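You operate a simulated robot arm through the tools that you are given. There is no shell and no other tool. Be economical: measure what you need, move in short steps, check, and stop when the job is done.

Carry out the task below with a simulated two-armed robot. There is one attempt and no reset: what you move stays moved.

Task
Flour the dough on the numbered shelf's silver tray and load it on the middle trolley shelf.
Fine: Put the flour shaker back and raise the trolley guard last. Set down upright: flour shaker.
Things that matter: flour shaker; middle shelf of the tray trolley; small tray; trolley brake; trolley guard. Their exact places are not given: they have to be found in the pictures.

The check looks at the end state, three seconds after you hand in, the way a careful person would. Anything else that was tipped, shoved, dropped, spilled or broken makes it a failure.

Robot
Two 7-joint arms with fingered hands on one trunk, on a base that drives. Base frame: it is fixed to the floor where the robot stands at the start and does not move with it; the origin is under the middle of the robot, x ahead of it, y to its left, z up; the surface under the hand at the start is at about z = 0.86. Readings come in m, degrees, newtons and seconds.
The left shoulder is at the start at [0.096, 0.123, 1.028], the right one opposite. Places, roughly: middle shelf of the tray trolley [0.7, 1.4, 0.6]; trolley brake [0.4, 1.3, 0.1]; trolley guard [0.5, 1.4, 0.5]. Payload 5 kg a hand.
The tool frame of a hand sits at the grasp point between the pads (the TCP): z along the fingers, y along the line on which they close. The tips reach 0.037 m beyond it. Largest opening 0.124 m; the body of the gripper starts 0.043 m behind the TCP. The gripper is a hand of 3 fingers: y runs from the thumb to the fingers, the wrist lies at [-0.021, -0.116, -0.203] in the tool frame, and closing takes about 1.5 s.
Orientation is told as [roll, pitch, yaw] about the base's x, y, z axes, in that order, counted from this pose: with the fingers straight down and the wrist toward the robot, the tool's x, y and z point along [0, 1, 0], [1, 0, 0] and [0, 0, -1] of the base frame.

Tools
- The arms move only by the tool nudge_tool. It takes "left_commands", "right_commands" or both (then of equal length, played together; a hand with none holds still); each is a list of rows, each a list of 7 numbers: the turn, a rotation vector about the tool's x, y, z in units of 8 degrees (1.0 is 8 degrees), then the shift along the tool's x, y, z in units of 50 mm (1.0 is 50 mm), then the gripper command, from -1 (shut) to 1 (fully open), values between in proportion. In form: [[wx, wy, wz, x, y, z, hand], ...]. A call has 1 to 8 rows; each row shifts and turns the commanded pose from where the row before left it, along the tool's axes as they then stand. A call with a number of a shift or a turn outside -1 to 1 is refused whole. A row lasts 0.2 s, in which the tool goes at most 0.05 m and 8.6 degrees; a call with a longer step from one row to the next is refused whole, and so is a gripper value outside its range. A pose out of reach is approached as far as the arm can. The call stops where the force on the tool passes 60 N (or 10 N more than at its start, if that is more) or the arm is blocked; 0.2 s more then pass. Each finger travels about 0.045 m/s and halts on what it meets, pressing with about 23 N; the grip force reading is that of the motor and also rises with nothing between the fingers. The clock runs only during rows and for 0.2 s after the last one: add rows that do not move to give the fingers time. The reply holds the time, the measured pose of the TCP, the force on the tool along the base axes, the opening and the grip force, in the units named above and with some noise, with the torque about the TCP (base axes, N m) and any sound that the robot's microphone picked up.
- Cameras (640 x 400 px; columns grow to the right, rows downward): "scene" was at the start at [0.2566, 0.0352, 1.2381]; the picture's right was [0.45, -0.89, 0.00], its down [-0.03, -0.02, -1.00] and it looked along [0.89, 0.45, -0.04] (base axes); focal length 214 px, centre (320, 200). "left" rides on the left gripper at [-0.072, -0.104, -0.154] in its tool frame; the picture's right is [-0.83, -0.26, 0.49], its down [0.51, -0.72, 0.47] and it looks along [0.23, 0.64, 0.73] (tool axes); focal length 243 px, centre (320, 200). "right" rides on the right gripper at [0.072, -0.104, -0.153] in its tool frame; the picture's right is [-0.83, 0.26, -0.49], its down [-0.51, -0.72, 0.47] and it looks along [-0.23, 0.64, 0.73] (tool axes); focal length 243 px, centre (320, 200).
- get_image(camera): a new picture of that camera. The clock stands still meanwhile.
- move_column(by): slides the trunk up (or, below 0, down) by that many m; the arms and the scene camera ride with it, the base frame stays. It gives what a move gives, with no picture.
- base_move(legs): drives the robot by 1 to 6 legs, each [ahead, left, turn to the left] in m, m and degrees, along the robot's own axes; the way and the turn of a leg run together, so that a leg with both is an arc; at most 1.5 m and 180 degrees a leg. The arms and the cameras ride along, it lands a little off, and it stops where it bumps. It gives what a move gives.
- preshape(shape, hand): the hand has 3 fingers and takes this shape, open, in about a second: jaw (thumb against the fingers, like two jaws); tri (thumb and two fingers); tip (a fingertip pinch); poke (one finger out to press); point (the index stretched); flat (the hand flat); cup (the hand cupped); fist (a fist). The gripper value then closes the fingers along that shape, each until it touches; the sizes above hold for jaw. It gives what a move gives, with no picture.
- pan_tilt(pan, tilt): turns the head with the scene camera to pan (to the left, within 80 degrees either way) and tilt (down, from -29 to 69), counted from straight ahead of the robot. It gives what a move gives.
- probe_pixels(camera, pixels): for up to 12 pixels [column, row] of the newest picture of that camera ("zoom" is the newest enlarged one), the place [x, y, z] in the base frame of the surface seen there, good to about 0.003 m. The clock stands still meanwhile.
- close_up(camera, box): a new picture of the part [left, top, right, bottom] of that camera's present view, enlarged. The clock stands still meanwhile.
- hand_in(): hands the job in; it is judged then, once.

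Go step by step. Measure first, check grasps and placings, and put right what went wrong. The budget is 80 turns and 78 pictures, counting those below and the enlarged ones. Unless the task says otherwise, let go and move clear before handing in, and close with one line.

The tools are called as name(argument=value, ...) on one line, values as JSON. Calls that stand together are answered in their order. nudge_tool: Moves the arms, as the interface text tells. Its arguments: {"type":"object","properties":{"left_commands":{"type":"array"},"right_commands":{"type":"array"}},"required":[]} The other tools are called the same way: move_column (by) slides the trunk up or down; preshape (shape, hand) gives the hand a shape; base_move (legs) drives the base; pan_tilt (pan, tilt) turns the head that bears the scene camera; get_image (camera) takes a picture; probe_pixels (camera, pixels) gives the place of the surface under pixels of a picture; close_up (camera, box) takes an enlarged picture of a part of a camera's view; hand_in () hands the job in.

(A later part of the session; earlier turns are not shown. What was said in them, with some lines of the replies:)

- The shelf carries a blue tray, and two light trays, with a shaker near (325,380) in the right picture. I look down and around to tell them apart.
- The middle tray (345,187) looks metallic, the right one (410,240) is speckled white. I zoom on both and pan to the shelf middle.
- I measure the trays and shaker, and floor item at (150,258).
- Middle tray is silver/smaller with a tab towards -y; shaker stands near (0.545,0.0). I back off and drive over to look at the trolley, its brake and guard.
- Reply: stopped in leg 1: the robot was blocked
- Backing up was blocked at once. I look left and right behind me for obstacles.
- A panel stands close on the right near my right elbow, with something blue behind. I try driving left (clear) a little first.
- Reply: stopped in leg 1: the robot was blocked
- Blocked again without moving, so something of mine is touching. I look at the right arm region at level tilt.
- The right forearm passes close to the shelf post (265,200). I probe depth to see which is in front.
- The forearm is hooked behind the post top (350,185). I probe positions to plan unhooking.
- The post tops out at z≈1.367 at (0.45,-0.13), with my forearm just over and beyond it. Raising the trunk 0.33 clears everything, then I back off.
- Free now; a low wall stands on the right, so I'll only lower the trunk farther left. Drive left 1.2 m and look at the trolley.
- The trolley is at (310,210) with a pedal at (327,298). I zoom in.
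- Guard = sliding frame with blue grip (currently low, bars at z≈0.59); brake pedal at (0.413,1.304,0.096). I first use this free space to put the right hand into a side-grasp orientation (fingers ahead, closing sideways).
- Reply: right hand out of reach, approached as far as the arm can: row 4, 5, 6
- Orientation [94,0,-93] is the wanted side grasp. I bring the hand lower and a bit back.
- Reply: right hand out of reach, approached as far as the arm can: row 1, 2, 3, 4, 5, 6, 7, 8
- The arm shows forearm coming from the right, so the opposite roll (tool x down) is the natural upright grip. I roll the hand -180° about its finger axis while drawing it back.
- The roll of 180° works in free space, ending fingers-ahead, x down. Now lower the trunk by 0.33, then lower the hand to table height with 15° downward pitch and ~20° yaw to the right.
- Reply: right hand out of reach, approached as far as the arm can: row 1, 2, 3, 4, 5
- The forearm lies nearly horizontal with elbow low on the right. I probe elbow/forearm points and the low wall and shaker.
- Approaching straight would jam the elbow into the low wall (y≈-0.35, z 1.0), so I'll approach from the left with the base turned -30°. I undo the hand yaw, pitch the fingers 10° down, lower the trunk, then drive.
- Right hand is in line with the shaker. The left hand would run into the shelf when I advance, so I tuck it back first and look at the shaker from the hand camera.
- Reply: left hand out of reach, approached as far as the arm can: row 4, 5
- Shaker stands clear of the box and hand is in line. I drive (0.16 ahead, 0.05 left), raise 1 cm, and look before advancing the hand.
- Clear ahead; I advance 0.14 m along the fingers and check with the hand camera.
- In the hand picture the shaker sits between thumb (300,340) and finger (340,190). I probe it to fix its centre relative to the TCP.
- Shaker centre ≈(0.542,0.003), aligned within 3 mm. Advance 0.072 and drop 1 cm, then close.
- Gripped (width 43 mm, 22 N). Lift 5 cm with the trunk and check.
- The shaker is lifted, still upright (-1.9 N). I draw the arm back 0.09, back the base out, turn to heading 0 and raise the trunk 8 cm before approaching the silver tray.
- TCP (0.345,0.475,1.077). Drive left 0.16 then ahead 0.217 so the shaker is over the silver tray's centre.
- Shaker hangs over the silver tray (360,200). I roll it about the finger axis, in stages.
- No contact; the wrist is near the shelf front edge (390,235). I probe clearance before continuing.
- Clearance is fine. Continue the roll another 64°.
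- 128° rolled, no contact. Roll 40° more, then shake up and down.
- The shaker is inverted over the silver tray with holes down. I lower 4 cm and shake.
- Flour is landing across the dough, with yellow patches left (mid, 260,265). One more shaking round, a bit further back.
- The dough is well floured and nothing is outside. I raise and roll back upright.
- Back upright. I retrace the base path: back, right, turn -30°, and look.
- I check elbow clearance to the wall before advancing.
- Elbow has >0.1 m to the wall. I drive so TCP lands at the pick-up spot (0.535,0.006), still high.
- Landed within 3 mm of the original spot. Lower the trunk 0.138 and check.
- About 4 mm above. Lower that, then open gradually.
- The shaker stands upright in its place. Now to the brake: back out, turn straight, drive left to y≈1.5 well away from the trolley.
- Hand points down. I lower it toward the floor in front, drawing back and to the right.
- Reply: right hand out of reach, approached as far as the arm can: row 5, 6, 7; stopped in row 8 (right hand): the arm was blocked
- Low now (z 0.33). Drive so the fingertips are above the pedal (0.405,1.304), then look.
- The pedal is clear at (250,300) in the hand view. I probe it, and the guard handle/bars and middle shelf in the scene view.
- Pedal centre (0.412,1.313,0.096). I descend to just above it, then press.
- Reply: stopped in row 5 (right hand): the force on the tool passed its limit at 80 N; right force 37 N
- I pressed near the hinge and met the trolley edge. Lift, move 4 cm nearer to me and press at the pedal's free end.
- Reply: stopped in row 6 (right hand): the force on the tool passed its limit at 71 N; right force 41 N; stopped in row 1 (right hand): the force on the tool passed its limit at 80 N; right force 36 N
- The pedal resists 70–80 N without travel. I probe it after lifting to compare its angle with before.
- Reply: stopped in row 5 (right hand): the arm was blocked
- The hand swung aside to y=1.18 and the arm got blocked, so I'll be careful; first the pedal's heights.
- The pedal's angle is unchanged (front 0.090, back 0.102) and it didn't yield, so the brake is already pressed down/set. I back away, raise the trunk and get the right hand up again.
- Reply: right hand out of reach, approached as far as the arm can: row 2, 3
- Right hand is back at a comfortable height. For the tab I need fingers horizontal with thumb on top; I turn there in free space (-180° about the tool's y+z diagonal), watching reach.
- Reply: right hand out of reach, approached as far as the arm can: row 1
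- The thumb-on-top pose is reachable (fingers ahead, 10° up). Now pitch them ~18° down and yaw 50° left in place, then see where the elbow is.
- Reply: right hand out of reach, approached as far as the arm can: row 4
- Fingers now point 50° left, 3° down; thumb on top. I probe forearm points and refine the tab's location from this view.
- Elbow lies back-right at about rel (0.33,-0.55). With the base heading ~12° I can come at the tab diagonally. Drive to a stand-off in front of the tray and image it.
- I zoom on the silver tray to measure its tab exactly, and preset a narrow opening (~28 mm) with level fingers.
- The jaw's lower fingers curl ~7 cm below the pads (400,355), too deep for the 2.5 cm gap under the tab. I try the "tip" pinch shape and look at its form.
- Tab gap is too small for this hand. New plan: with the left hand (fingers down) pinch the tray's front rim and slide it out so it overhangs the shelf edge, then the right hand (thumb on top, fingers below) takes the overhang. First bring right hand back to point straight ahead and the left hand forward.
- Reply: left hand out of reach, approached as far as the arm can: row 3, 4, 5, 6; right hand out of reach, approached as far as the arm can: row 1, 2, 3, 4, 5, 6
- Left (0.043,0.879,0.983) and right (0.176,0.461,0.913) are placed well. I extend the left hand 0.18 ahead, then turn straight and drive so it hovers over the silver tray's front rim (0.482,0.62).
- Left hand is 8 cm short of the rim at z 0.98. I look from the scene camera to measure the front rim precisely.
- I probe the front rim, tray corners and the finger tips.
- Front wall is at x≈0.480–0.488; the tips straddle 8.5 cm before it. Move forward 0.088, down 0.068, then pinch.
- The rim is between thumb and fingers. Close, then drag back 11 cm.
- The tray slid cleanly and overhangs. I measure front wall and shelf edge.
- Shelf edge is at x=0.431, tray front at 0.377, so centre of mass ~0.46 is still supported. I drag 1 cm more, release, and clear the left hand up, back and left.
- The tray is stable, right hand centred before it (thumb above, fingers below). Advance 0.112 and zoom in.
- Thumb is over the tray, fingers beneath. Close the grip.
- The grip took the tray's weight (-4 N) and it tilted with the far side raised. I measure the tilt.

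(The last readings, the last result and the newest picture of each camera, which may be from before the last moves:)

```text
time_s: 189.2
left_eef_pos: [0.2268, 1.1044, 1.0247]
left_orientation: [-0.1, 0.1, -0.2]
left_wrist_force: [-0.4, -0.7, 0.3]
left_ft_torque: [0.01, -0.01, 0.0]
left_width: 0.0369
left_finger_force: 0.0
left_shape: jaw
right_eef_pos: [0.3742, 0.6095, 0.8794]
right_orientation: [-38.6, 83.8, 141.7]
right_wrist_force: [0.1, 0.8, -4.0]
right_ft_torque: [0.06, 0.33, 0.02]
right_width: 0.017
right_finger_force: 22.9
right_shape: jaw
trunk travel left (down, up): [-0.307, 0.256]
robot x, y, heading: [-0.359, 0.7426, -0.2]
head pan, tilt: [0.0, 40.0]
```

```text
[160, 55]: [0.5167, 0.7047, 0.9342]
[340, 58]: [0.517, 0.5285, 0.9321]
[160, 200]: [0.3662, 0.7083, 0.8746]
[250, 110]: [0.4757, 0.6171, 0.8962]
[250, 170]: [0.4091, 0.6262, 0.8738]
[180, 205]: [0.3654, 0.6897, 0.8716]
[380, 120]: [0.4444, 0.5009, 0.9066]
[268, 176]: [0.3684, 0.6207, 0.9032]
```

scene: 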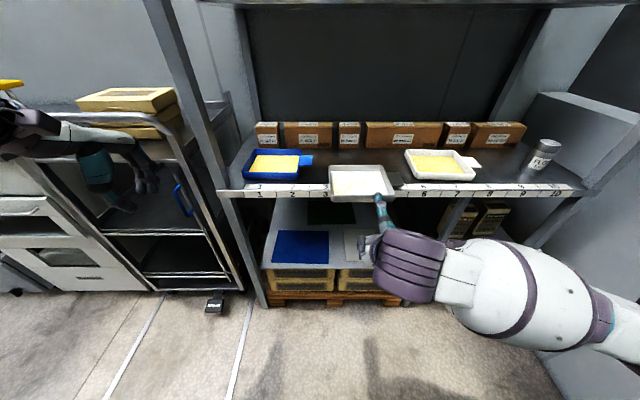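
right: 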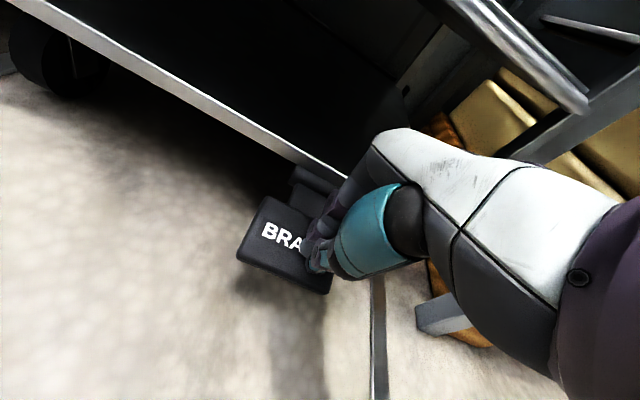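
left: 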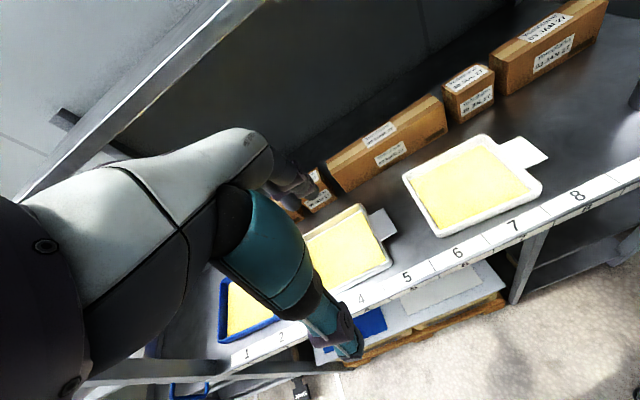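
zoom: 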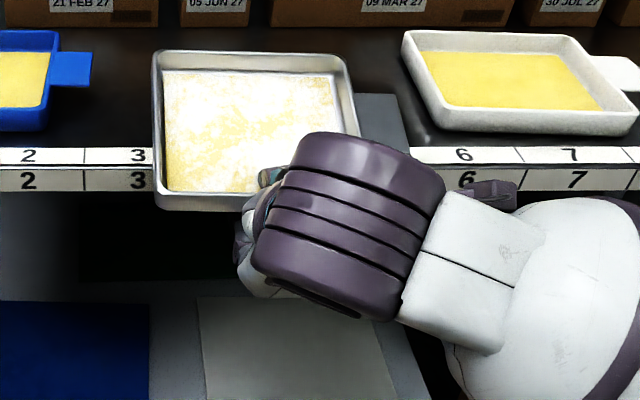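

Tilt is about 18° nose-up but firmly held. Lift 5 cm, pitch the hand down 16° to level, and look.

move_column(by=0.06)

nudge_tool(right_commands=[[-0.5, 0, 0, 0, 0, 0, -1], [-0.5, 0, 0, 0, 0, 0, -1], [-0.5, 0, 0, 0, 0, 0, -1], [-0.5, 0, 0, 0, 0, 0, -1], [0, 0, 0, 0, 0, 0, -1]])

close_up(camera="scene", box=[300, 130, 460, 250])

probe_pixels(camera="zoom", pixels=[[220, 90], [220, 120], [220, 150], [220, 170], [300, 100], [180, 130]])

```text
time_s: 190.2
left_eef_pos: [0.2275, 1.1031, 1.0845]
left_orientation: [0.0, 0.1, -0.1]
left_wrist_force: [0.2, -0.3, 0.2]
left_ft_torque: [0.02, -0.03, 0.0]
left_width: 0.0371
left_finger_force: 0.1
left_shape: jaw
right_eef_pos: [0.3723, 0.6107, 0.9374]
right_orientation: [-38.5, 83.7, 141.9]
right_wrist_force: [0.3, -0.1, -3.2]
right_ft_torque: [-0.02, 0.24, 0.0]
right_width: 0.0168
right_finger_force: 23.4
right_shape: jaw
trunk travel left (down, up): [-0.367, 0.196]
robot x, y, heading: [-0.3601, 0.7457, 0.1]
head pan, tilt: [0.0, 40.0]
```

```text
time_s: 191.4
left_eef_pos: [0.2258, 1.1042, 1.0854]
left_orientation: [0.1, 0.0, -0.2]
left_wrist_force: [0.0, -0.5, -0.4]
left_ft_torque: [-0.01, 0.02, -0.03]
left_width: 0.037
left_finger_force: 0.0
left_shape: jaw
right_eef_pos: [0.3718, 0.6108, 0.9375]
right_orientation: [-10.8, 68.9, 170.1]
right_wrist_force: [0.0, 0.0, -2.7]
right_ft_torque: [-0.03, 0.21, 0.01]
right_width: 0.017
right_finger_force: 23.1
right_shape: jaw
trunk travel left (down, up): [-0.367, 0.196]
robot x, y, heading: [-0.3621, 0.7461, 0.1]
head pan, tilt: [0.0, 40.0]
```

```text
3.33 times, centred on (380, 190) of scene
```

zoom: 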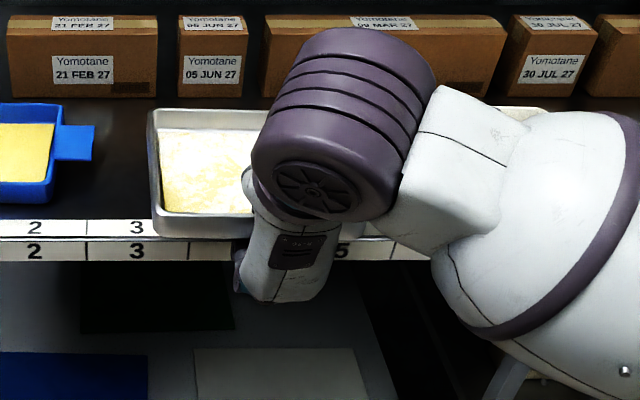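

```text
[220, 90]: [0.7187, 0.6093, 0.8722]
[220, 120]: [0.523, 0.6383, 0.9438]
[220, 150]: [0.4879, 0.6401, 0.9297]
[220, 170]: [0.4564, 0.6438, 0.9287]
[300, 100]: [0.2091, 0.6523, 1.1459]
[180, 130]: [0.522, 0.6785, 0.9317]
```

The tray is level and secure (~3 N). Drive back 0.16, left 0.81, and lower the trunk 0.27; then look.

base_move(legs=[[-0.16, 0, 0], [0, 0.808, 0]])

move_column(by=-0.265)

get_image(camera="scene")

```text
time_s: 199.8
left_eef_pos: [0.0728, 1.8916, 1.0861]
left_orientation: [0.0, 0.1, -0.4]
left_wrist_force: [0.1, -0.1, 0.1]
left_ft_torque: [-0.01, -0.01, 0.01]
left_width: 0.0369
left_finger_force: 0.0
left_shape: jaw
right_eef_pos: [0.219, 1.3977, 0.9381]
right_orientation: [-10.8, 68.9, 169.9]
right_wrist_force: [0.3, 0.3, -3.1]
right_ft_torque: [-0.01, 0.23, 0.01]
right_width: 0.0167
right_finger_force: 23.3
right_shape: jaw
trunk travel left (down, up): [-0.367, 0.196]
robot x, y, heading: [-0.514, 1.5319, -0.4]
head pan, tilt: [0.0, 40.0]
```

```text
time_s: 202.5
left_eef_pos: [0.0725, 1.8904, 0.8211]
left_orientation: [0.0, 0.0, -0.2]
left_wrist_force: [0.2, 0.3, 0.7]
left_ft_torque: [-0.02, 0.01, -0.04]
left_width: 0.0368
left_finger_force: 0.0
left_shape: jaw
right_eef_pos: [0.2179, 1.3974, 0.6743]
right_orientation: [-11.0, 68.9, 169.9]
right_wrist_force: [-1.1, 0.2, -2.7]
right_ft_torque: [0.03, 0.21, -0.01]
right_width: 0.0169
right_finger_force: 22.9
right_shape: jaw
trunk travel left (down, up): [-0.102, 0.461]
robot x, y, heading: [-0.5117, 1.5314, -0.3]
head pan, tilt: [0.0, 40.0]
```

```text
14 pictures are left
```

scene: 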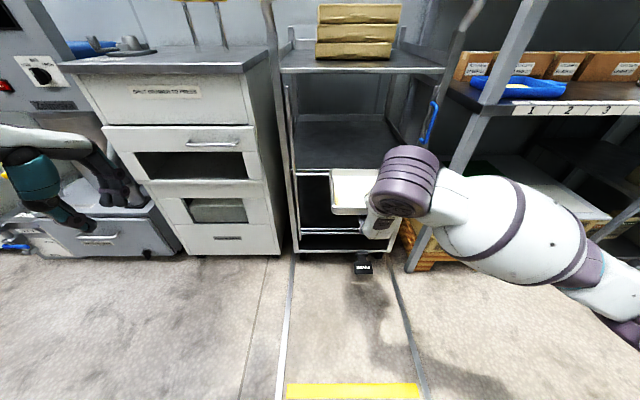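

Tray hangs in front of the middle shelf, bottom ≈0.66. Drive ahead 0.198 and left 0.015, then look closely.

base_move(legs=[[0.198, 0.015, 0]])

close_up(camera="scene", box=[240, 130, 480, 300])

```text
time_s: 204.1
left_eef_pos: [0.2683, 1.9056, 0.8202]
left_orientation: [0.0, 0.2, -0.3]
left_wrist_force: [-0.6, -0.2, -0.1]
left_ft_torque: [0.0, 0.03, -0.02]
left_width: 0.0369
left_finger_force: 0.1
left_shape: jaw
right_eef_pos: [0.4135, 1.4115, 0.6727]
right_orientation: [-10.9, 68.8, 170.1]
right_wrist_force: [0.0, -0.1, -3.6]
right_ft_torque: [0.02, 0.24, -0.02]
right_width: 0.017
right_finger_force: 23.6
right_shape: jaw
trunk travel left (down, up): [-0.102, 0.461]
robot x, y, heading: [-0.3207, 1.5483, -0.0]
head pan, tilt: [0.0, 40.0]
```

```text
2.35 times, centred on (360, 215) of scene
```

zoom: 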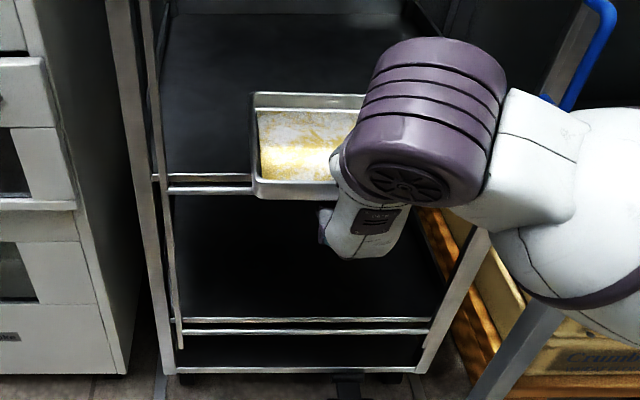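

The tray's back half is over the shelf. I probe its edges and height.

probe_pixels(camera="zoom", pixels=[[270, 97], [262, 191], [300, 195], [300, 160], [300, 125], [210, 178], [210, 188], [210, 160], [325, 230]])

```text
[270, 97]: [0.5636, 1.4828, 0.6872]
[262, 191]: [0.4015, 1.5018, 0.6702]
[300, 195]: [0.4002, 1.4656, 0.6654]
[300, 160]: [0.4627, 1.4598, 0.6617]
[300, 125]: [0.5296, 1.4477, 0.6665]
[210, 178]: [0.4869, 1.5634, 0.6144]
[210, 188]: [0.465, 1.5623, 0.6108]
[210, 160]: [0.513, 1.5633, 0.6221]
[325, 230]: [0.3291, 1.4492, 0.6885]
```

Dough 4° nose-up; bottom ~3 cm above the shelf. Level 4°, forward 7 mm, lower 2.6 cm and check force.

nudge_tool(right_commands=[[-0.5, 0, 0, 0, 0, 0, -1], [0, 0, 0, 0, -0.06, 0.13, -1], [0, 0, 0, 0, 0, 0, -1]])

move_column(by=-0.026)

close_up(camera="scene", box=[240, 130, 480, 300])

probe_pixels(camera="zoom", pixels=[[270, 112], [262, 202], [300, 205], [300, 175], [300, 140], [300, 125]])

```text
time_s: 204.8
left_eef_pos: [0.2674, 1.9055, 0.821]
left_orientation: [0.0, 0.1, -0.3]
left_wrist_force: [0.6, -0.1, 0.3]
left_ft_torque: [0.01, 0.02, -0.01]
left_width: 0.037
left_finger_force: 0.1
left_shape: jaw
right_eef_pos: [0.4204, 1.4118, 0.6724]
right_orientation: [-9.1, 64.9, 171.8]
right_wrist_force: [-0.9, 0.1, -2.4]
right_ft_torque: [0.03, 0.22, -0.03]
right_width: 0.0164
right_finger_force: 22.4
right_shape: jaw
trunk travel left (down, up): [-0.102, 0.461]
robot x, y, heading: [-0.3217, 1.55, -0.1]
head pan, tilt: [0.0, 40.0]
```

```text
time_s: 205.6
left_eef_pos: [0.2675, 1.9052, 0.7962]
left_orientation: [0.0, 0.0, -0.3]
left_wrist_force: [0.4, -0.3, 0.8]
left_ft_torque: [0.0, -0.04, 0.01]
left_width: 0.0367
left_finger_force: 0.1
left_shape: jaw
right_eef_pos: [0.42, 1.4127, 0.647]
right_orientation: [-9.2, 65.0, 171.8]
right_wrist_force: [-0.2, 0.7, -2.8]
right_ft_torque: [-0.02, 0.24, 0.01]
right_width: 0.0165
right_finger_force: 23.2
right_shape: jaw
trunk travel left (down, up): [-0.076, 0.487]
robot x, y, heading: [-0.3221, 1.5491, -0.0]
head pan, tilt: [0.0, 40.0]
```

```text
2.35 times, centred on (360, 215) of scene
```

zoom: 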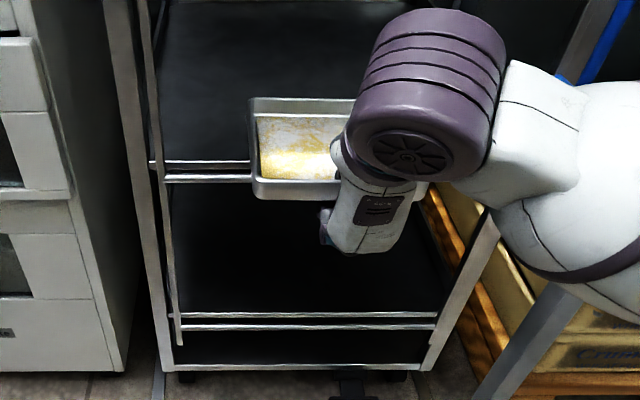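

```text
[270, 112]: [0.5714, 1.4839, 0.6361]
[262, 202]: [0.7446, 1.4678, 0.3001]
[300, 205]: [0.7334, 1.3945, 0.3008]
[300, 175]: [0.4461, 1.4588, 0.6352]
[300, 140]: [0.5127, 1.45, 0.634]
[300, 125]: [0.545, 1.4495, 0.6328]
```

Tray is level, bottom ~6 mm above the shelf. Lower that, open fully, and withdraw straight back.

move_column(by=-0.007)

nudge_tool(right_commands=[[0, 0, 0, 0, 0, 0, -0.6], [0, 0, 0, 0, 0, 0, -0.3], [0, 0, 0, 0, 0, 0, 0], [0, 0, 0, 0, 0, 0, 0.5], [0, 0, 0, 0, 0, 0, 1], [0, 0, 0, 0, 0, 0, 1], [0, 0, 0, 0, 0, 0, 1], [0, 0, 0, 0, 0, 0, 1]])

nudge_tool(right_commands=[[0, 0, 0, 0, 0.17, -0.36, 1], [0, 0, 0, 0, 0.38, -0.82, 1], [0, 0, 0, 0, 0.38, -0.82, 1], [0, 0, 0, 0, 0.38, -0.82, 1], [0, 0, 0, 0, 0, 0, 0], [0, 0, 0, 0, 0, 0, -1], [0, 0, 0, 0, 0, 0, -1], [0, 0, 0, 0, 0, 0, -1]])

get_image(camera="scene")

```text
time_s: 206.1
left_eef_pos: [0.2679, 1.9054, 0.7881]
left_orientation: [0.1, 0.0, -0.4]
left_wrist_force: [-0.2, -0.4, 0.2]
left_ft_torque: [0.0, 0.01, 0.0]
left_width: 0.0368
left_finger_force: 0.0
left_shape: jaw
right_eef_pos: [0.4196, 1.4124, 0.6418]
right_orientation: [-9.1, 64.9, 171.8]
right_wrist_force: [0.9, 0.5, 1.5]
right_ft_torque: [-0.02, -0.02, -0.02]
right_width: 0.0161
right_finger_force: 22.9
right_shape: jaw
trunk travel left (down, up): [-0.069, 0.494]
robot x, y, heading: [-0.3205, 1.5472, -0.2]
head pan, tilt: [0.0, 40.0]
```

```text
time_s: 207.9
left_eef_pos: [0.268, 1.9056, 0.788]
left_orientation: [0.1, 0.1, -0.3]
left_wrist_force: [0.7, 0.1, 0.2]
left_ft_torque: [0.0, 0.03, 0.0]
left_width: 0.0374
left_finger_force: 0.1
left_shape: jaw
right_eef_pos: [0.4199, 1.4116, 0.641]
right_orientation: [-9.2, 65.0, 171.7]
right_wrist_force: [0.7, -0.7, 0.2]
right_ft_torque: [-0.05, -0.02, -0.02]
right_width: 0.1236
right_finger_force: 0.1
right_shape: jaw
trunk travel left (down, up): [-0.069, 0.494]
robot x, y, heading: [-0.32, 1.5475, -0.1]
head pan, tilt: [0.0, 40.0]
```

```text
time_s: 209.7
left_eef_pos: [0.268, 1.9056, 0.7877]
left_orientation: [0.0, 0.1, -0.3]
left_wrist_force: [-0.3, 0.5, 0.5]
left_ft_torque: [0.0, 0.0, 0.02]
left_width: 0.0368
left_finger_force: 0.1
left_shape: jaw
right_eef_pos: [0.3141, 1.4245, 0.6393]
right_orientation: [-9.1, 64.9, 171.8]
right_wrist_force: [0.2, 0.1, 0.5]
right_ft_torque: [0.02, 0.02, -0.03]
right_width: 0.037
right_finger_force: 0.1
right_shape: jaw
right hand out of reach, approached as far as the arm can: row 3, 4
trunk travel left (down, up): [-0.069, 0.494]
robot x, y, heading: [-0.3223, 1.5478, -0.3]
head pan, tilt: [0.0, 40.0]
```

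```text
11 pictures are left
```

scene: 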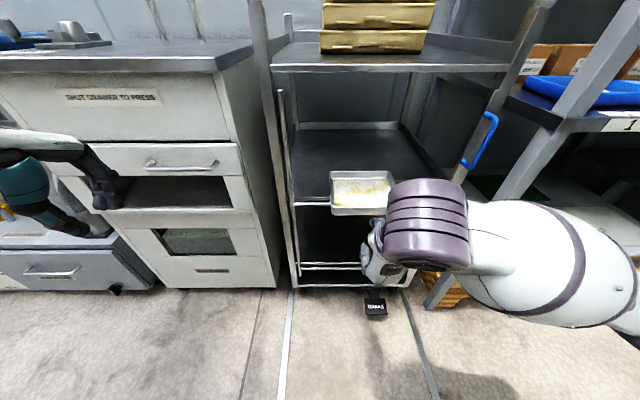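

The tray rests level on shelf edge and guard bar. To push it fully in I'll use the left hand (fingers down) as before: drive right 0.495, then bring it over the front rim.

base_move(legs=[[0, -0.495, 0]])

nudge_tool(left_commands=[[0, 0, 0, 0, 0.75, 0.2, -0.4], [0, 0, 0, 0, 0.75, 0.2, -0.4], [0, 0, 0, 0, 0.7, 0.2, -0.4], [0, 0, 0, 0, 0.6, 0.2, -0.4], [0, 0, 0, 0, 0, 0, -0.4]])

pan_tilt(pan=28, tilt=40)

close_up(camera="scene", box=[220, 110, 420, 260])

```text
time_s: 214.6
left_eef_pos: [0.2654, 1.408, 0.7876]
left_orientation: [0.0, 0.2, -0.2]
left_wrist_force: [-1.0, 0.2, -0.2]
left_ft_torque: [0.05, 0.02, 0.02]
left_width: 0.0369
left_finger_force: 0.2
left_shape: jaw
right_eef_pos: [0.3116, 0.9266, 0.6386]
right_orientation: [-9.1, 64.8, 171.8]
right_wrist_force: [-0.5, 0.5, 1.2]
right_ft_torque: [-0.01, 0.0, -0.01]
right_width: 0.0
right_finger_force: 23.0
right_shape: jaw
trunk travel left (down, up): [-0.069, 0.494]
robot x, y, heading: [-0.325, 1.0477, -0.3]
head pan, tilt: [0.0, 40.0]
```

```text
time_s: 215.8
left_eef_pos: [0.4043, 1.4072, 0.7473]
left_orientation: [0.1, -0.1, -0.4]
left_wrist_force: [-0.3, 0.7, 0.7]
left_ft_torque: [-0.02, 0.01, -0.03]
left_width: 0.0372
left_finger_force: 0.0
left_shape: jaw
right_eef_pos: [0.3115, 0.9279, 0.638]
right_orientation: [-9.1, 65.0, 171.8]
right_wrist_force: [0.6, -0.3, -0.1]
right_ft_torque: [-0.01, 0.01, -0.02]
right_width: 0.0
right_finger_force: 23.5
right_shape: jaw
trunk travel left (down, up): [-0.069, 0.494]
robot x, y, heading: [-0.3201, 1.052, -0.3]
head pan, tilt: [0.0, 40.0]
```

```text
time_s: 216.7
left_eef_pos: [0.4042, 1.4078, 0.7467]
left_orientation: [0.0, 0.2, -0.3]
left_wrist_force: [0.1, -0.8, 0.0]
left_ft_torque: [0.03, -0.01, 0.01]
left_width: 0.0368
left_finger_force: 0.0
left_shape: jaw
right_eef_pos: [0.3124, 0.9278, 0.6384]
right_orientation: [-9.1, 64.8, 171.8]
right_wrist_force: [-0.5, -0.8, -0.7]
right_ft_torque: [-0.01, 0.0, -0.01]
right_width: 0.0
right_finger_force: 22.5
right_shape: jaw
trunk travel left (down, up): [-0.069, 0.494]
robot x, y, heading: [-0.3194, 1.0482, 0.0]
head pan, tilt: [28.0, 40.0]
```

```text
2.67 times, centred on (320, 185) of scene
```

zoom: 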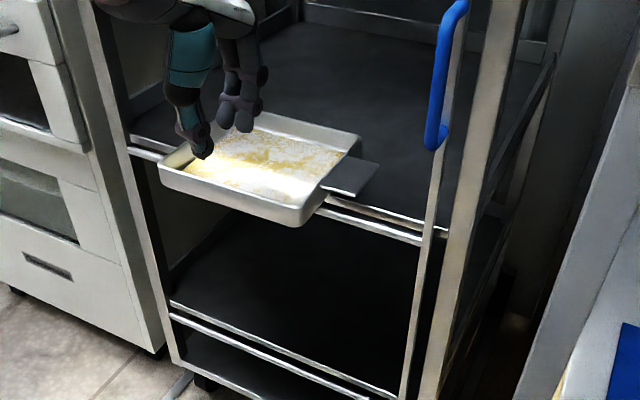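

The left hand straddles the front rim nicely. Lower, pinch, and push the tray in 12 cm.

nudge_tool(left_commands=[[0, 0, 0, 0, 0.24, 0.5, -0.4], [0, 0, 0, 0, 0, 0.5, -0.4], [0, 0, 0, 0, 0, 0.45, -0.4], [0, 0, 0, 0, 0, 0, -0.7], [0, 0, 0, 0, 0, 0, -1], [0, 0, 0, 0, 0, 0, -1], [0, 0, 0, 0, 0, 0, -1], [0, 0, 0, 0, 0, 0, -1]])

nudge_tool(left_commands=[[0, 0, 0, 0, 0.35, 0, -1], [0, 0, 0, 0, 0.35, -0.03, -1], [0, 0, 0, 0, 0.35, -0.03, -1], [0, 0, 0, 0, 0.35, 0, -1], [0, 0, 0, 0, 0.35, 0, -1], [0, 0, 0, 0, 0.35, 0, -1], [0, 0, 0, 0, 0.35, 0, -1], [0, 0, 0, 0, 0, 0, -1]])

close_up(camera="scene", box=[220, 110, 420, 260])

```text
time_s: 218.5
left_eef_pos: [0.4156, 1.4075, 0.6743]
left_orientation: [0.0, 0.2, -0.3]
left_wrist_force: [-0.2, -0.6, 0.5]
left_ft_torque: [0.0, -0.06, 0.03]
left_width: 0.0009
left_finger_force: 23.3
left_shape: jaw
right_eef_pos: [0.3129, 0.9283, 0.6379]
right_orientation: [-9.2, 64.7, 171.8]
right_wrist_force: [-0.2, 0.1, -0.2]
right_ft_torque: [-0.04, 0.0, 0.0]
right_width: 0.0001
right_finger_force: 22.6
right_shape: jaw
trunk travel left (down, up): [-0.069, 0.494]
robot x, y, heading: [-0.3239, 1.0565, -0.2]
head pan, tilt: [28.0, 40.0]
```

```text
time_s: 220.3
left_eef_pos: [0.5383, 1.4078, 0.677]
left_orientation: [0.0, 0.1, -0.3]
left_wrist_force: [0.5, 0.5, -1.0]
left_ft_torque: [0.04, -0.02, 0.01]
left_width: 0.0009
left_finger_force: 23.4
left_shape: jaw
right_eef_pos: [0.3128, 0.9275, 0.6387]
right_orientation: [-9.1, 64.8, 171.8]
right_wrist_force: [-0.2, -0.6, 0.3]
right_ft_torque: [0.01, -0.04, -0.01]
right_width: 0.0
right_finger_force: 23.3
right_shape: jaw
trunk travel left (down, up): [-0.069, 0.494]
robot x, y, heading: [-0.3223, 1.0501, -0.4]
head pan, tilt: [28.0, 40.0]
```

```text
2.67 times, centred on (320, 185) of scene
```

zoom: 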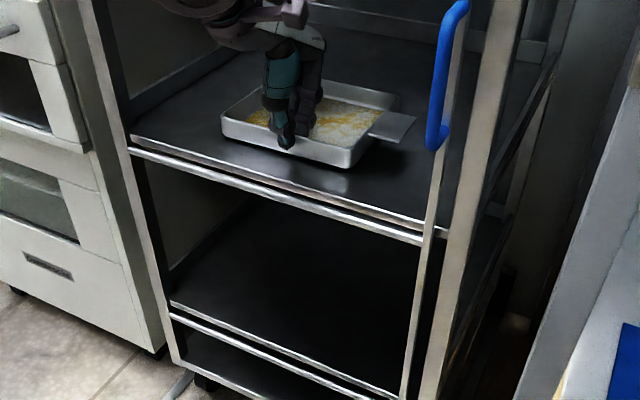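

The tray is well inside, flat on the shelf. Open, lift the left hand only 3.5 cm, withdraw it, and drive back left so the right hand faces the guard bar.

nudge_tool(left_commands=[[0, 0, 0, 0, 0, 0, -0.7], [0, 0, 0, 0, 0, 0, -0.4], [0, 0, 0, 0, 0, 0, -0.3], [0, 0, 0, 0, 0, 0, -0.3], [0, 0, 0, 0, 0, -0.35, -0.3], [0, 0, 0, 0, 0, -0.4, -0.3], [0, 0, 0, 0, -0.8, 0, -0.3], [0, 0, 0, 0, -0.9, 0, -0.3]])

nudge_tool(left_commands=[[0, 0, 0, 0, -0.9, 0, -0.3], [0, 0, 0, 0, -0.9, 0, -0.3], [0, 0, 0, 0, -0.9, 0, -0.3], [0, 0, 0, 0, -0.9, 0, -0.3], [0, 0, 0, 0, 0, 0, -0.3]], right_commands=[[0, 0, 0, 0, 0, 0, 0], [0, 0, 0, 0, 0, 0, 0.2], [0, 0, 0, 0, 0, 0, 0.2], [0, 0, 0, 0, 0, 0, 0.2], [0, 0, 0, 0, 0, 0, 0.2]])

base_move(legs=[[0, 0.49, 0]])

move_column(by=-0.014)

nudge_tool(right_commands=[[0, 0, 0, 0, -0.3, 0.65, 0.2], [0, 0, 0, 0, -0.3, 0.65, 0.2], [0, 0, 0, 0, -0.15, 0.32, 0.2], [0, 0, 0, 0, 0, 0, 0.2]])

close_up(camera="scene", box=[200, 120, 440, 300])

```text
time_s: 222.1
left_eef_pos: [0.4543, 1.407, 0.7159]
left_orientation: [-0.1, 0.0, -0.3]
left_wrist_force: [-0.1, 0.1, 1.1]
left_ft_torque: [0.0, -0.01, -0.03]
left_width: 0.0434
left_finger_force: 0.0
left_shape: jaw
right_eef_pos: [0.3114, 0.9273, 0.6396]
right_orientation: [-9.1, 64.8, 171.8]
right_wrist_force: [0.5, 0.0, 0.9]
right_ft_torque: [-0.01, -0.04, -0.05]
right_width: 0.0002
right_finger_force: 23.1
right_shape: jaw
trunk travel left (down, up): [-0.069, 0.494]
robot x, y, heading: [-0.3207, 1.0512, -0.5]
head pan, tilt: [28.0, 40.0]
```

```text
time_s: 223.3
left_eef_pos: [0.2758, 1.4077, 0.7159]
left_orientation: [0.0, 0.0, -0.4]
left_wrist_force: [-0.4, 0.6, -0.8]
left_ft_torque: [-0.02, 0.0, 0.0]
left_width: 0.0434
left_finger_force: 0.0
left_shape: jaw
right_eef_pos: [0.3124, 0.9267, 0.6389]
right_orientation: [-9.1, 64.8, 171.7]
right_wrist_force: [-0.6, -0.6, 0.5]
right_ft_torque: [-0.01, 0.01, 0.0]
right_width: 0.0741
right_finger_force: 0.1
right_shape: jaw
trunk travel left (down, up): [-0.069, 0.494]
robot x, y, heading: [-0.323, 1.0521, -0.3]
head pan, tilt: [28.0, 40.0]
```

```text
time_s: 228.1
left_eef_pos: [0.2652, 1.8997, 0.717]
left_orientation: [0.0, 0.1, 0.6]
left_wrist_force: [0.8, -0.5, 0.6]
left_ft_torque: [0.01, -0.05, -0.01]
left_width: 0.0432
left_finger_force: 0.0
left_shape: jaw
right_eef_pos: [0.3133, 1.4198, 0.6382]
right_orientation: [-9.2, 64.8, 172.7]
right_wrist_force: [-0.6, 1.0, -0.2]
right_ft_torque: [0.0, 0.03, 0.01]
right_width: 0.0738
right_finger_force: 0.0
right_shape: jaw
trunk travel left (down, up): [-0.069, 0.494]
robot x, y, heading: [-0.322, 1.5294, 0.6]
head pan, tilt: [28.0, 40.0]
```

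```text
time_s: 228.7
left_eef_pos: [0.2657, 1.8996, 0.7031]
left_orientation: [0.0, 0.0, 0.7]
left_wrist_force: [0.2, -0.5, 0.7]
left_ft_torque: [-0.03, -0.02, 0.01]
left_width: 0.0435
left_finger_force: 0.1
left_shape: jaw
right_eef_pos: [0.3141, 1.4182, 0.6233]
right_orientation: [-8.9, 64.6, 173.0]
right_wrist_force: [-0.3, 0.0, 0.3]
right_ft_torque: [0.0, 0.04, 0.03]
right_width: 0.0739
right_finger_force: 0.1
right_shape: jaw
trunk travel left (down, up): [-0.055, 0.508]
robot x, y, heading: [-0.3235, 1.533, 1.0]
head pan, tilt: [28.0, 40.0]
```

```text
time_s: 229.7
left_eef_pos: [0.2659, 1.9, 0.7027]
left_orientation: [0.0, 0.1, 0.7]
left_wrist_force: [-0.5, -0.2, 0.2]
left_ft_torque: [-0.01, 0.0, -0.02]
left_width: 0.0433
left_finger_force: 0.1
left_shape: jaw
right_eef_pos: [0.4031, 1.4227, 0.6227]
right_orientation: [-9.0, 64.6, 172.9]
right_wrist_force: [-0.2, 0.2, -0.5]
right_ft_torque: [0.01, -0.03, 0.01]
right_width: 0.0739
right_finger_force: 0.1
right_shape: jaw
trunk travel left (down, up): [-0.055, 0.508]
robot x, y, heading: [-0.3218, 1.5307, 0.5]
head pan, tilt: [28.0, 40.0]
```

```text
2.22 times, centred on (320, 210) of scene
```

zoom: 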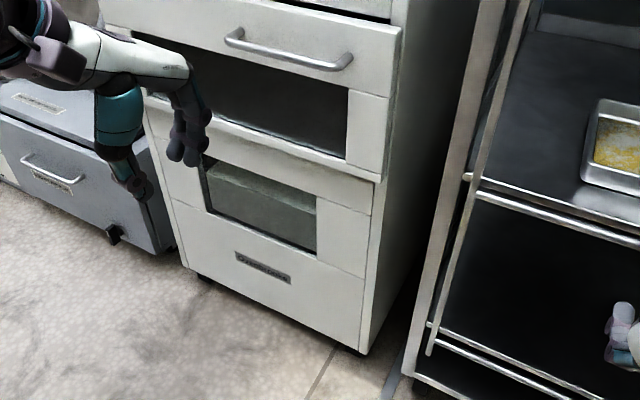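

Right hand is centred before the guard bar with tray safely behind. Advance 4 cm, close on the bar, and look.

nudge_tool(right_commands=[[0, 0, 0, 0, -0.18, 0.38, 0.2], [0, 0, 0, 0, -0.18, 0.38, 0.2], [0, 0, 0, 0, 0, 0, -0.3], [0, 0, 0, 0, 0, 0, -0.7], [0, 0, 0, 0, 0, 0, -1], [0, 0, 0, 0, 0, 0, -1], [0, 0, 0, 0, 0, 0, -1], [0, 0, 0, 0, 0, 0, -1]])

pan_tilt(pan=-5, tilt=40)

close_up(camera="scene", box=[220, 100, 440, 260])

```text
time_s: 231.5
left_eef_pos: [0.2679, 1.9002, 0.702]
left_orientation: [0.0, 0.1, 0.7]
left_wrist_force: [0.0, 0.3, 0.2]
left_ft_torque: [-0.01, -0.01, -0.05]
left_width: 0.0434
left_finger_force: 0.0
left_shape: jaw
right_eef_pos: [0.4453, 1.4226, 0.6238]
right_orientation: [-8.8, 64.5, 172.9]
right_wrist_force: [-0.6, -0.4, 0.6]
right_ft_torque: [-0.05, 0.01, -0.02]
right_width: 0.0077
right_finger_force: 22.9
right_shape: jaw
trunk travel left (down, up): [-0.055, 0.508]
robot x, y, heading: [-0.3233, 1.5325, 0.8]
head pan, tilt: [28.0, 40.0]
```

```text
time_s: 232.5
left_eef_pos: [0.2657, 1.9001, 0.7013]
left_orientation: [-0.1, 0.1, 0.6]
left_wrist_force: [-0.2, 0.1, 0.2]
left_ft_torque: [0.07, 0.01, -0.04]
left_width: 0.0435
left_finger_force: 0.0
left_shape: jaw
right_eef_pos: [0.4465, 1.4243, 0.6239]
right_orientation: [-8.9, 64.5, 173.0]
right_wrist_force: [-0.7, -0.3, 0.8]
right_ft_torque: [-0.03, -0.02, -0.01]
right_width: 0.0076
right_finger_force: 23.5
right_shape: jaw
trunk travel left (down, up): [-0.055, 0.508]
robot x, y, heading: [-0.3225, 1.5332, 0.8]
head pan, tilt: [-5.0, 40.0]
```

```text
2.50 times, centred on (330, 180) of scene
```

zoom: 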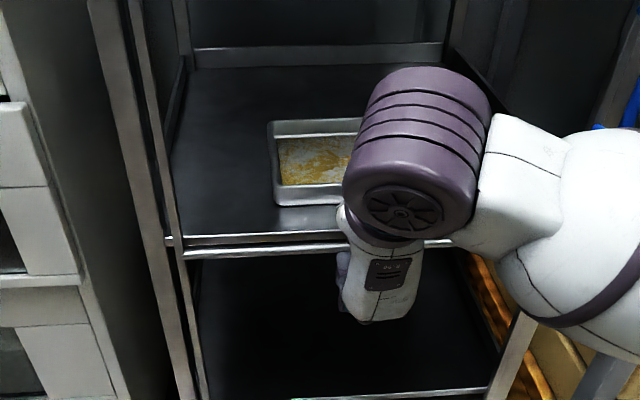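

Width 7.7 mm: the bar is in the grip. Raise the trunk 6 cm and check.

move_column(by=0.06)

close_up(camera="scene", box=[220, 100, 460, 280])

```text
time_s: 233.5
left_eef_pos: [0.2664, 1.9, 0.7613]
left_orientation: [0.0, 0.1, 0.6]
left_wrist_force: [-0.3, 0.4, 0.2]
left_ft_torque: [0.0, -0.02, 0.01]
left_width: 0.0435
left_finger_force: 0.0
left_shape: jaw
right_eef_pos: [0.4444, 1.4222, 0.6819]
right_orientation: [-8.7, 64.3, 173.1]
right_wrist_force: [-9.6, 2.3, -15.1]
right_ft_torque: [0.02, 0.53, 0.08]
right_width: 0.0079
right_finger_force: 23.2
right_shape: jaw
trunk travel left (down, up): [-0.115, 0.448]
robot x, y, heading: [-0.3242, 1.5326, 0.7]
head pan, tilt: [-5.0, 40.0]
```

```text
2.22 times, centred on (340, 190) of scene
5 turns are left
```

zoom: 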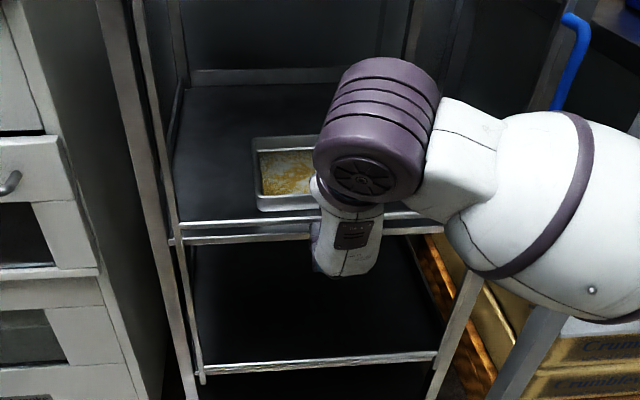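

The guard moves up with the hand (15 N load). Raise another 8 cm.

move_column(by=0.08)

close_up(camera="scene", box=[200, 80, 480, 290])

probe_pixels(camera="zoom", pixels=[[230, 225], [230, 235], [230, 245], [230, 215], [230, 205], [555, 55], [300, 370], [300, 360]])

```text
time_s: 234.6
left_eef_pos: [0.2665, 1.9, 0.8418]
left_orientation: [0.0, 0.2, 0.7]
left_wrist_force: [0.8, -0.1, -0.5]
left_ft_torque: [-0.02, 0.02, 0.0]
left_width: 0.0432
left_finger_force: 0.1
left_shape: jaw
right_eef_pos: [0.4462, 1.4216, 0.7624]
right_orientation: [-9.0, 64.4, 172.9]
right_wrist_force: [-0.4, 0.1, -0.2]
right_ft_torque: [-0.02, -0.05, 0.0]
right_width: 0.0077
right_finger_force: 23.0
right_shape: jaw
trunk travel left (down, up): [-0.195, 0.368]
robot x, y, heading: [-0.3245, 1.5288, 0.6]
head pan, tilt: [-5.0, 40.0]
```

```text
1.90 times, centred on (340, 185) of scene
```

zoom: 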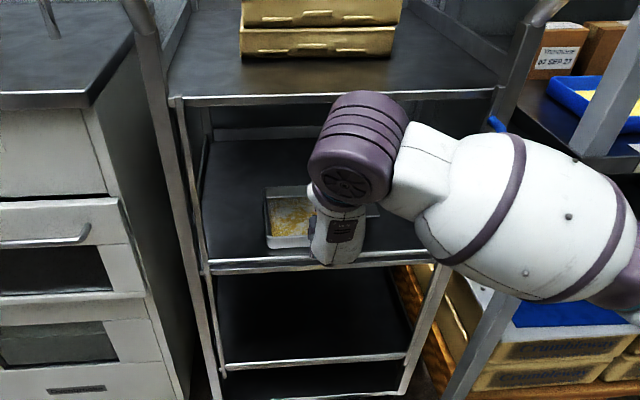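

```text
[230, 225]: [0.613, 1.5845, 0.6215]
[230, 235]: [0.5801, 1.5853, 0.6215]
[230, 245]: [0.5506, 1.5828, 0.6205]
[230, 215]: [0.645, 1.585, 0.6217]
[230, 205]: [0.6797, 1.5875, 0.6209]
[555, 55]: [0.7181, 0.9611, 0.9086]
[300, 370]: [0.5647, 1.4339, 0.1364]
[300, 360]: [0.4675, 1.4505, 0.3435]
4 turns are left
```

The hand reads no load now and the lower guard bar is at z≈0.344 (was 0.29): the guard is up ~5 cm and stays. I open slightly, withdraw straight back, and verify.

nudge_tool(right_commands=[[0, 0, 0, 0, 0, 0, -0.6], [0, 0, 0, 0, 0, 0, -0.4], [0, 0, 0, 0, 0, 0, -0.4], [0, 0, 0, 0, 0.17, -0.36, -0.4], [0, 0, 0, 0, 0.35, -0.75, -0.4], [0, 0, 0, 0, 0.35, -0.75, -0.4], [0, 0, 0, 0, 0, 0, -0.4]])

base_move(legs=[[-0.3, 0.35, 0]])

pan_tilt(pan=-22, tilt=35)

get_image(camera="scene")

close_up(camera="scene", box=[220, 120, 420, 270])

```text
time_s: 236.2
left_eef_pos: [0.2676, 1.9003, 0.8421]
left_orientation: [0.0, 0.1, 0.7]
left_wrist_force: [-0.6, -0.1, -0.2]
left_ft_torque: [0.0, 0.0, -0.01]
left_width: 0.0435
left_finger_force: 0.0
left_shape: jaw
right_eef_pos: [0.3427, 1.4224, 0.7638]
right_orientation: [-9.0, 64.5, 172.9]
right_wrist_force: [-0.2, 0.2, -0.3]
right_ft_torque: [-0.02, 0.02, -0.02]
right_width: 0.0367
right_finger_force: 0.1
right_shape: jaw
trunk travel left (down, up): [-0.195, 0.368]
robot x, y, heading: [-0.323, 1.5312, 1.1]
head pan, tilt: [-5.0, 40.0]
```

```text
time_s: 239.9
left_eef_pos: [-0.0363, 2.2445, 0.8429]
left_orientation: [0.0, 0.0, 0.4]
left_wrist_force: [0.4, 0.1, 0.0]
left_ft_torque: [0.0, -0.01, 0.0]
left_width: 0.0431
left_finger_force: 0.1
left_shape: jaw
right_eef_pos: [0.0387, 1.7661, 0.7644]
right_orientation: [-8.9, 64.4, 172.6]
right_wrist_force: [0.3, 0.3, 0.2]
right_ft_torque: [0.02, -0.01, -0.02]
right_width: 0.0367
right_finger_force: 0.1
right_shape: jaw
trunk travel left (down, up): [-0.195, 0.368]
robot x, y, heading: [-0.6324, 1.8771, 0.3]
head pan, tilt: [-5.0, 40.0]
```

```text
time_s: 240.7
left_eef_pos: [-0.0368, 2.2453, 0.8412]
left_orientation: [0.0, 0.1, 0.4]
left_wrist_force: [-1.0, 0.1, -0.2]
left_ft_torque: [-0.01, -0.01, -0.04]
left_width: 0.0429
left_finger_force: 0.0
left_shape: jaw
right_eef_pos: [0.038, 1.766, 0.7643]
right_orientation: [-8.9, 64.4, 172.6]
right_wrist_force: [0.5, 0.4, -0.7]
right_ft_torque: [0.02, -0.01, -0.03]
right_width: 0.0368
right_finger_force: 0.1
right_shape: jaw
trunk travel left (down, up): [-0.195, 0.368]
robot x, y, heading: [-0.6276, 1.8812, 0.5]
head pan, tilt: [-22.0, 35.0]
```

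```text
4 pictures are left
```

scene: 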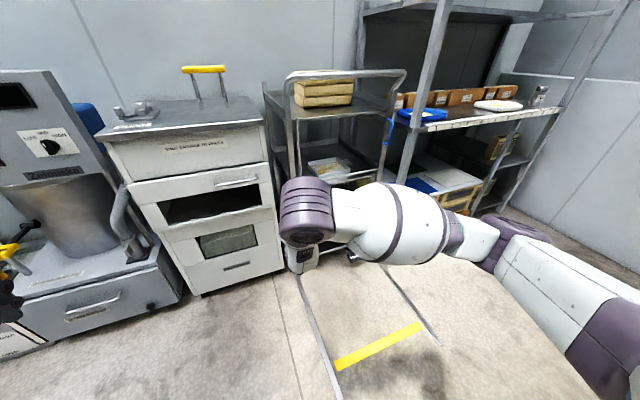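

```text
2.67 times, centred on (320, 195) of scene
3 turns are left
```

zoom: 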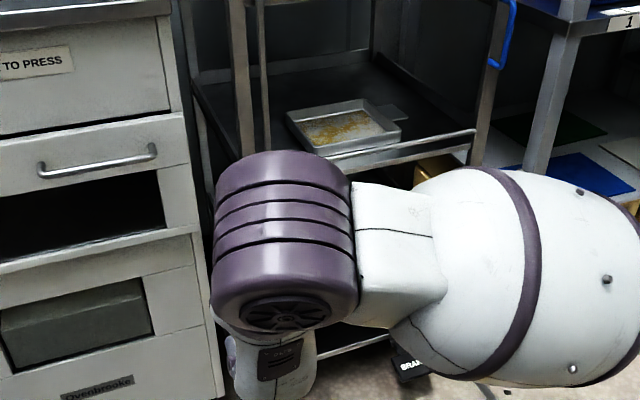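

I probe the guard bar and blue handle heights (earlier: handle bottom 0.748, bar 0.611, lower bar 0.29).

probe_pixels(camera="zoom", pixels=[[494, 66], [508, 30], [420, 128], [420, 134], [420, 140], [420, 146], [420, 152], [420, 158], [365, 343], [365, 348], [365, 338], [266, 100]])

```text
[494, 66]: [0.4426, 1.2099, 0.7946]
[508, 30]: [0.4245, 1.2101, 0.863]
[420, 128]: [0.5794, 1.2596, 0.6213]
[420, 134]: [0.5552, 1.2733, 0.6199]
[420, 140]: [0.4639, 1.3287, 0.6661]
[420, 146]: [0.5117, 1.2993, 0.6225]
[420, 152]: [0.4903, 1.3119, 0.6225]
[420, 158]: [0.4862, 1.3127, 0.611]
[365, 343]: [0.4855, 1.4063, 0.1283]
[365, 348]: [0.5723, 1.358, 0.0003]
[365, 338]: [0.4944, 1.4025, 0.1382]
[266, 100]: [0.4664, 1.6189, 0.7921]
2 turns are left
```

The floured silver tray is on the middle trolley shelf and the shaker is back upright. The guard bar is up at z 0.666 (from 0.611) and stays there with both hands clear, so I hand in.

hand_in()

```text
The job is handed in.
```

I floured the dough on the silver tray, slid the tray fully onto the middle trolley shelf, put the shaker back upright in its place, and raised the trolley guard last. The guard rose about 5 cm and stayed there with both hands clear. I took that as its stop, since the hand slipped off when I kept lifting. The brake pedal did not move under 70–80 N, so I took it as already set and left it.
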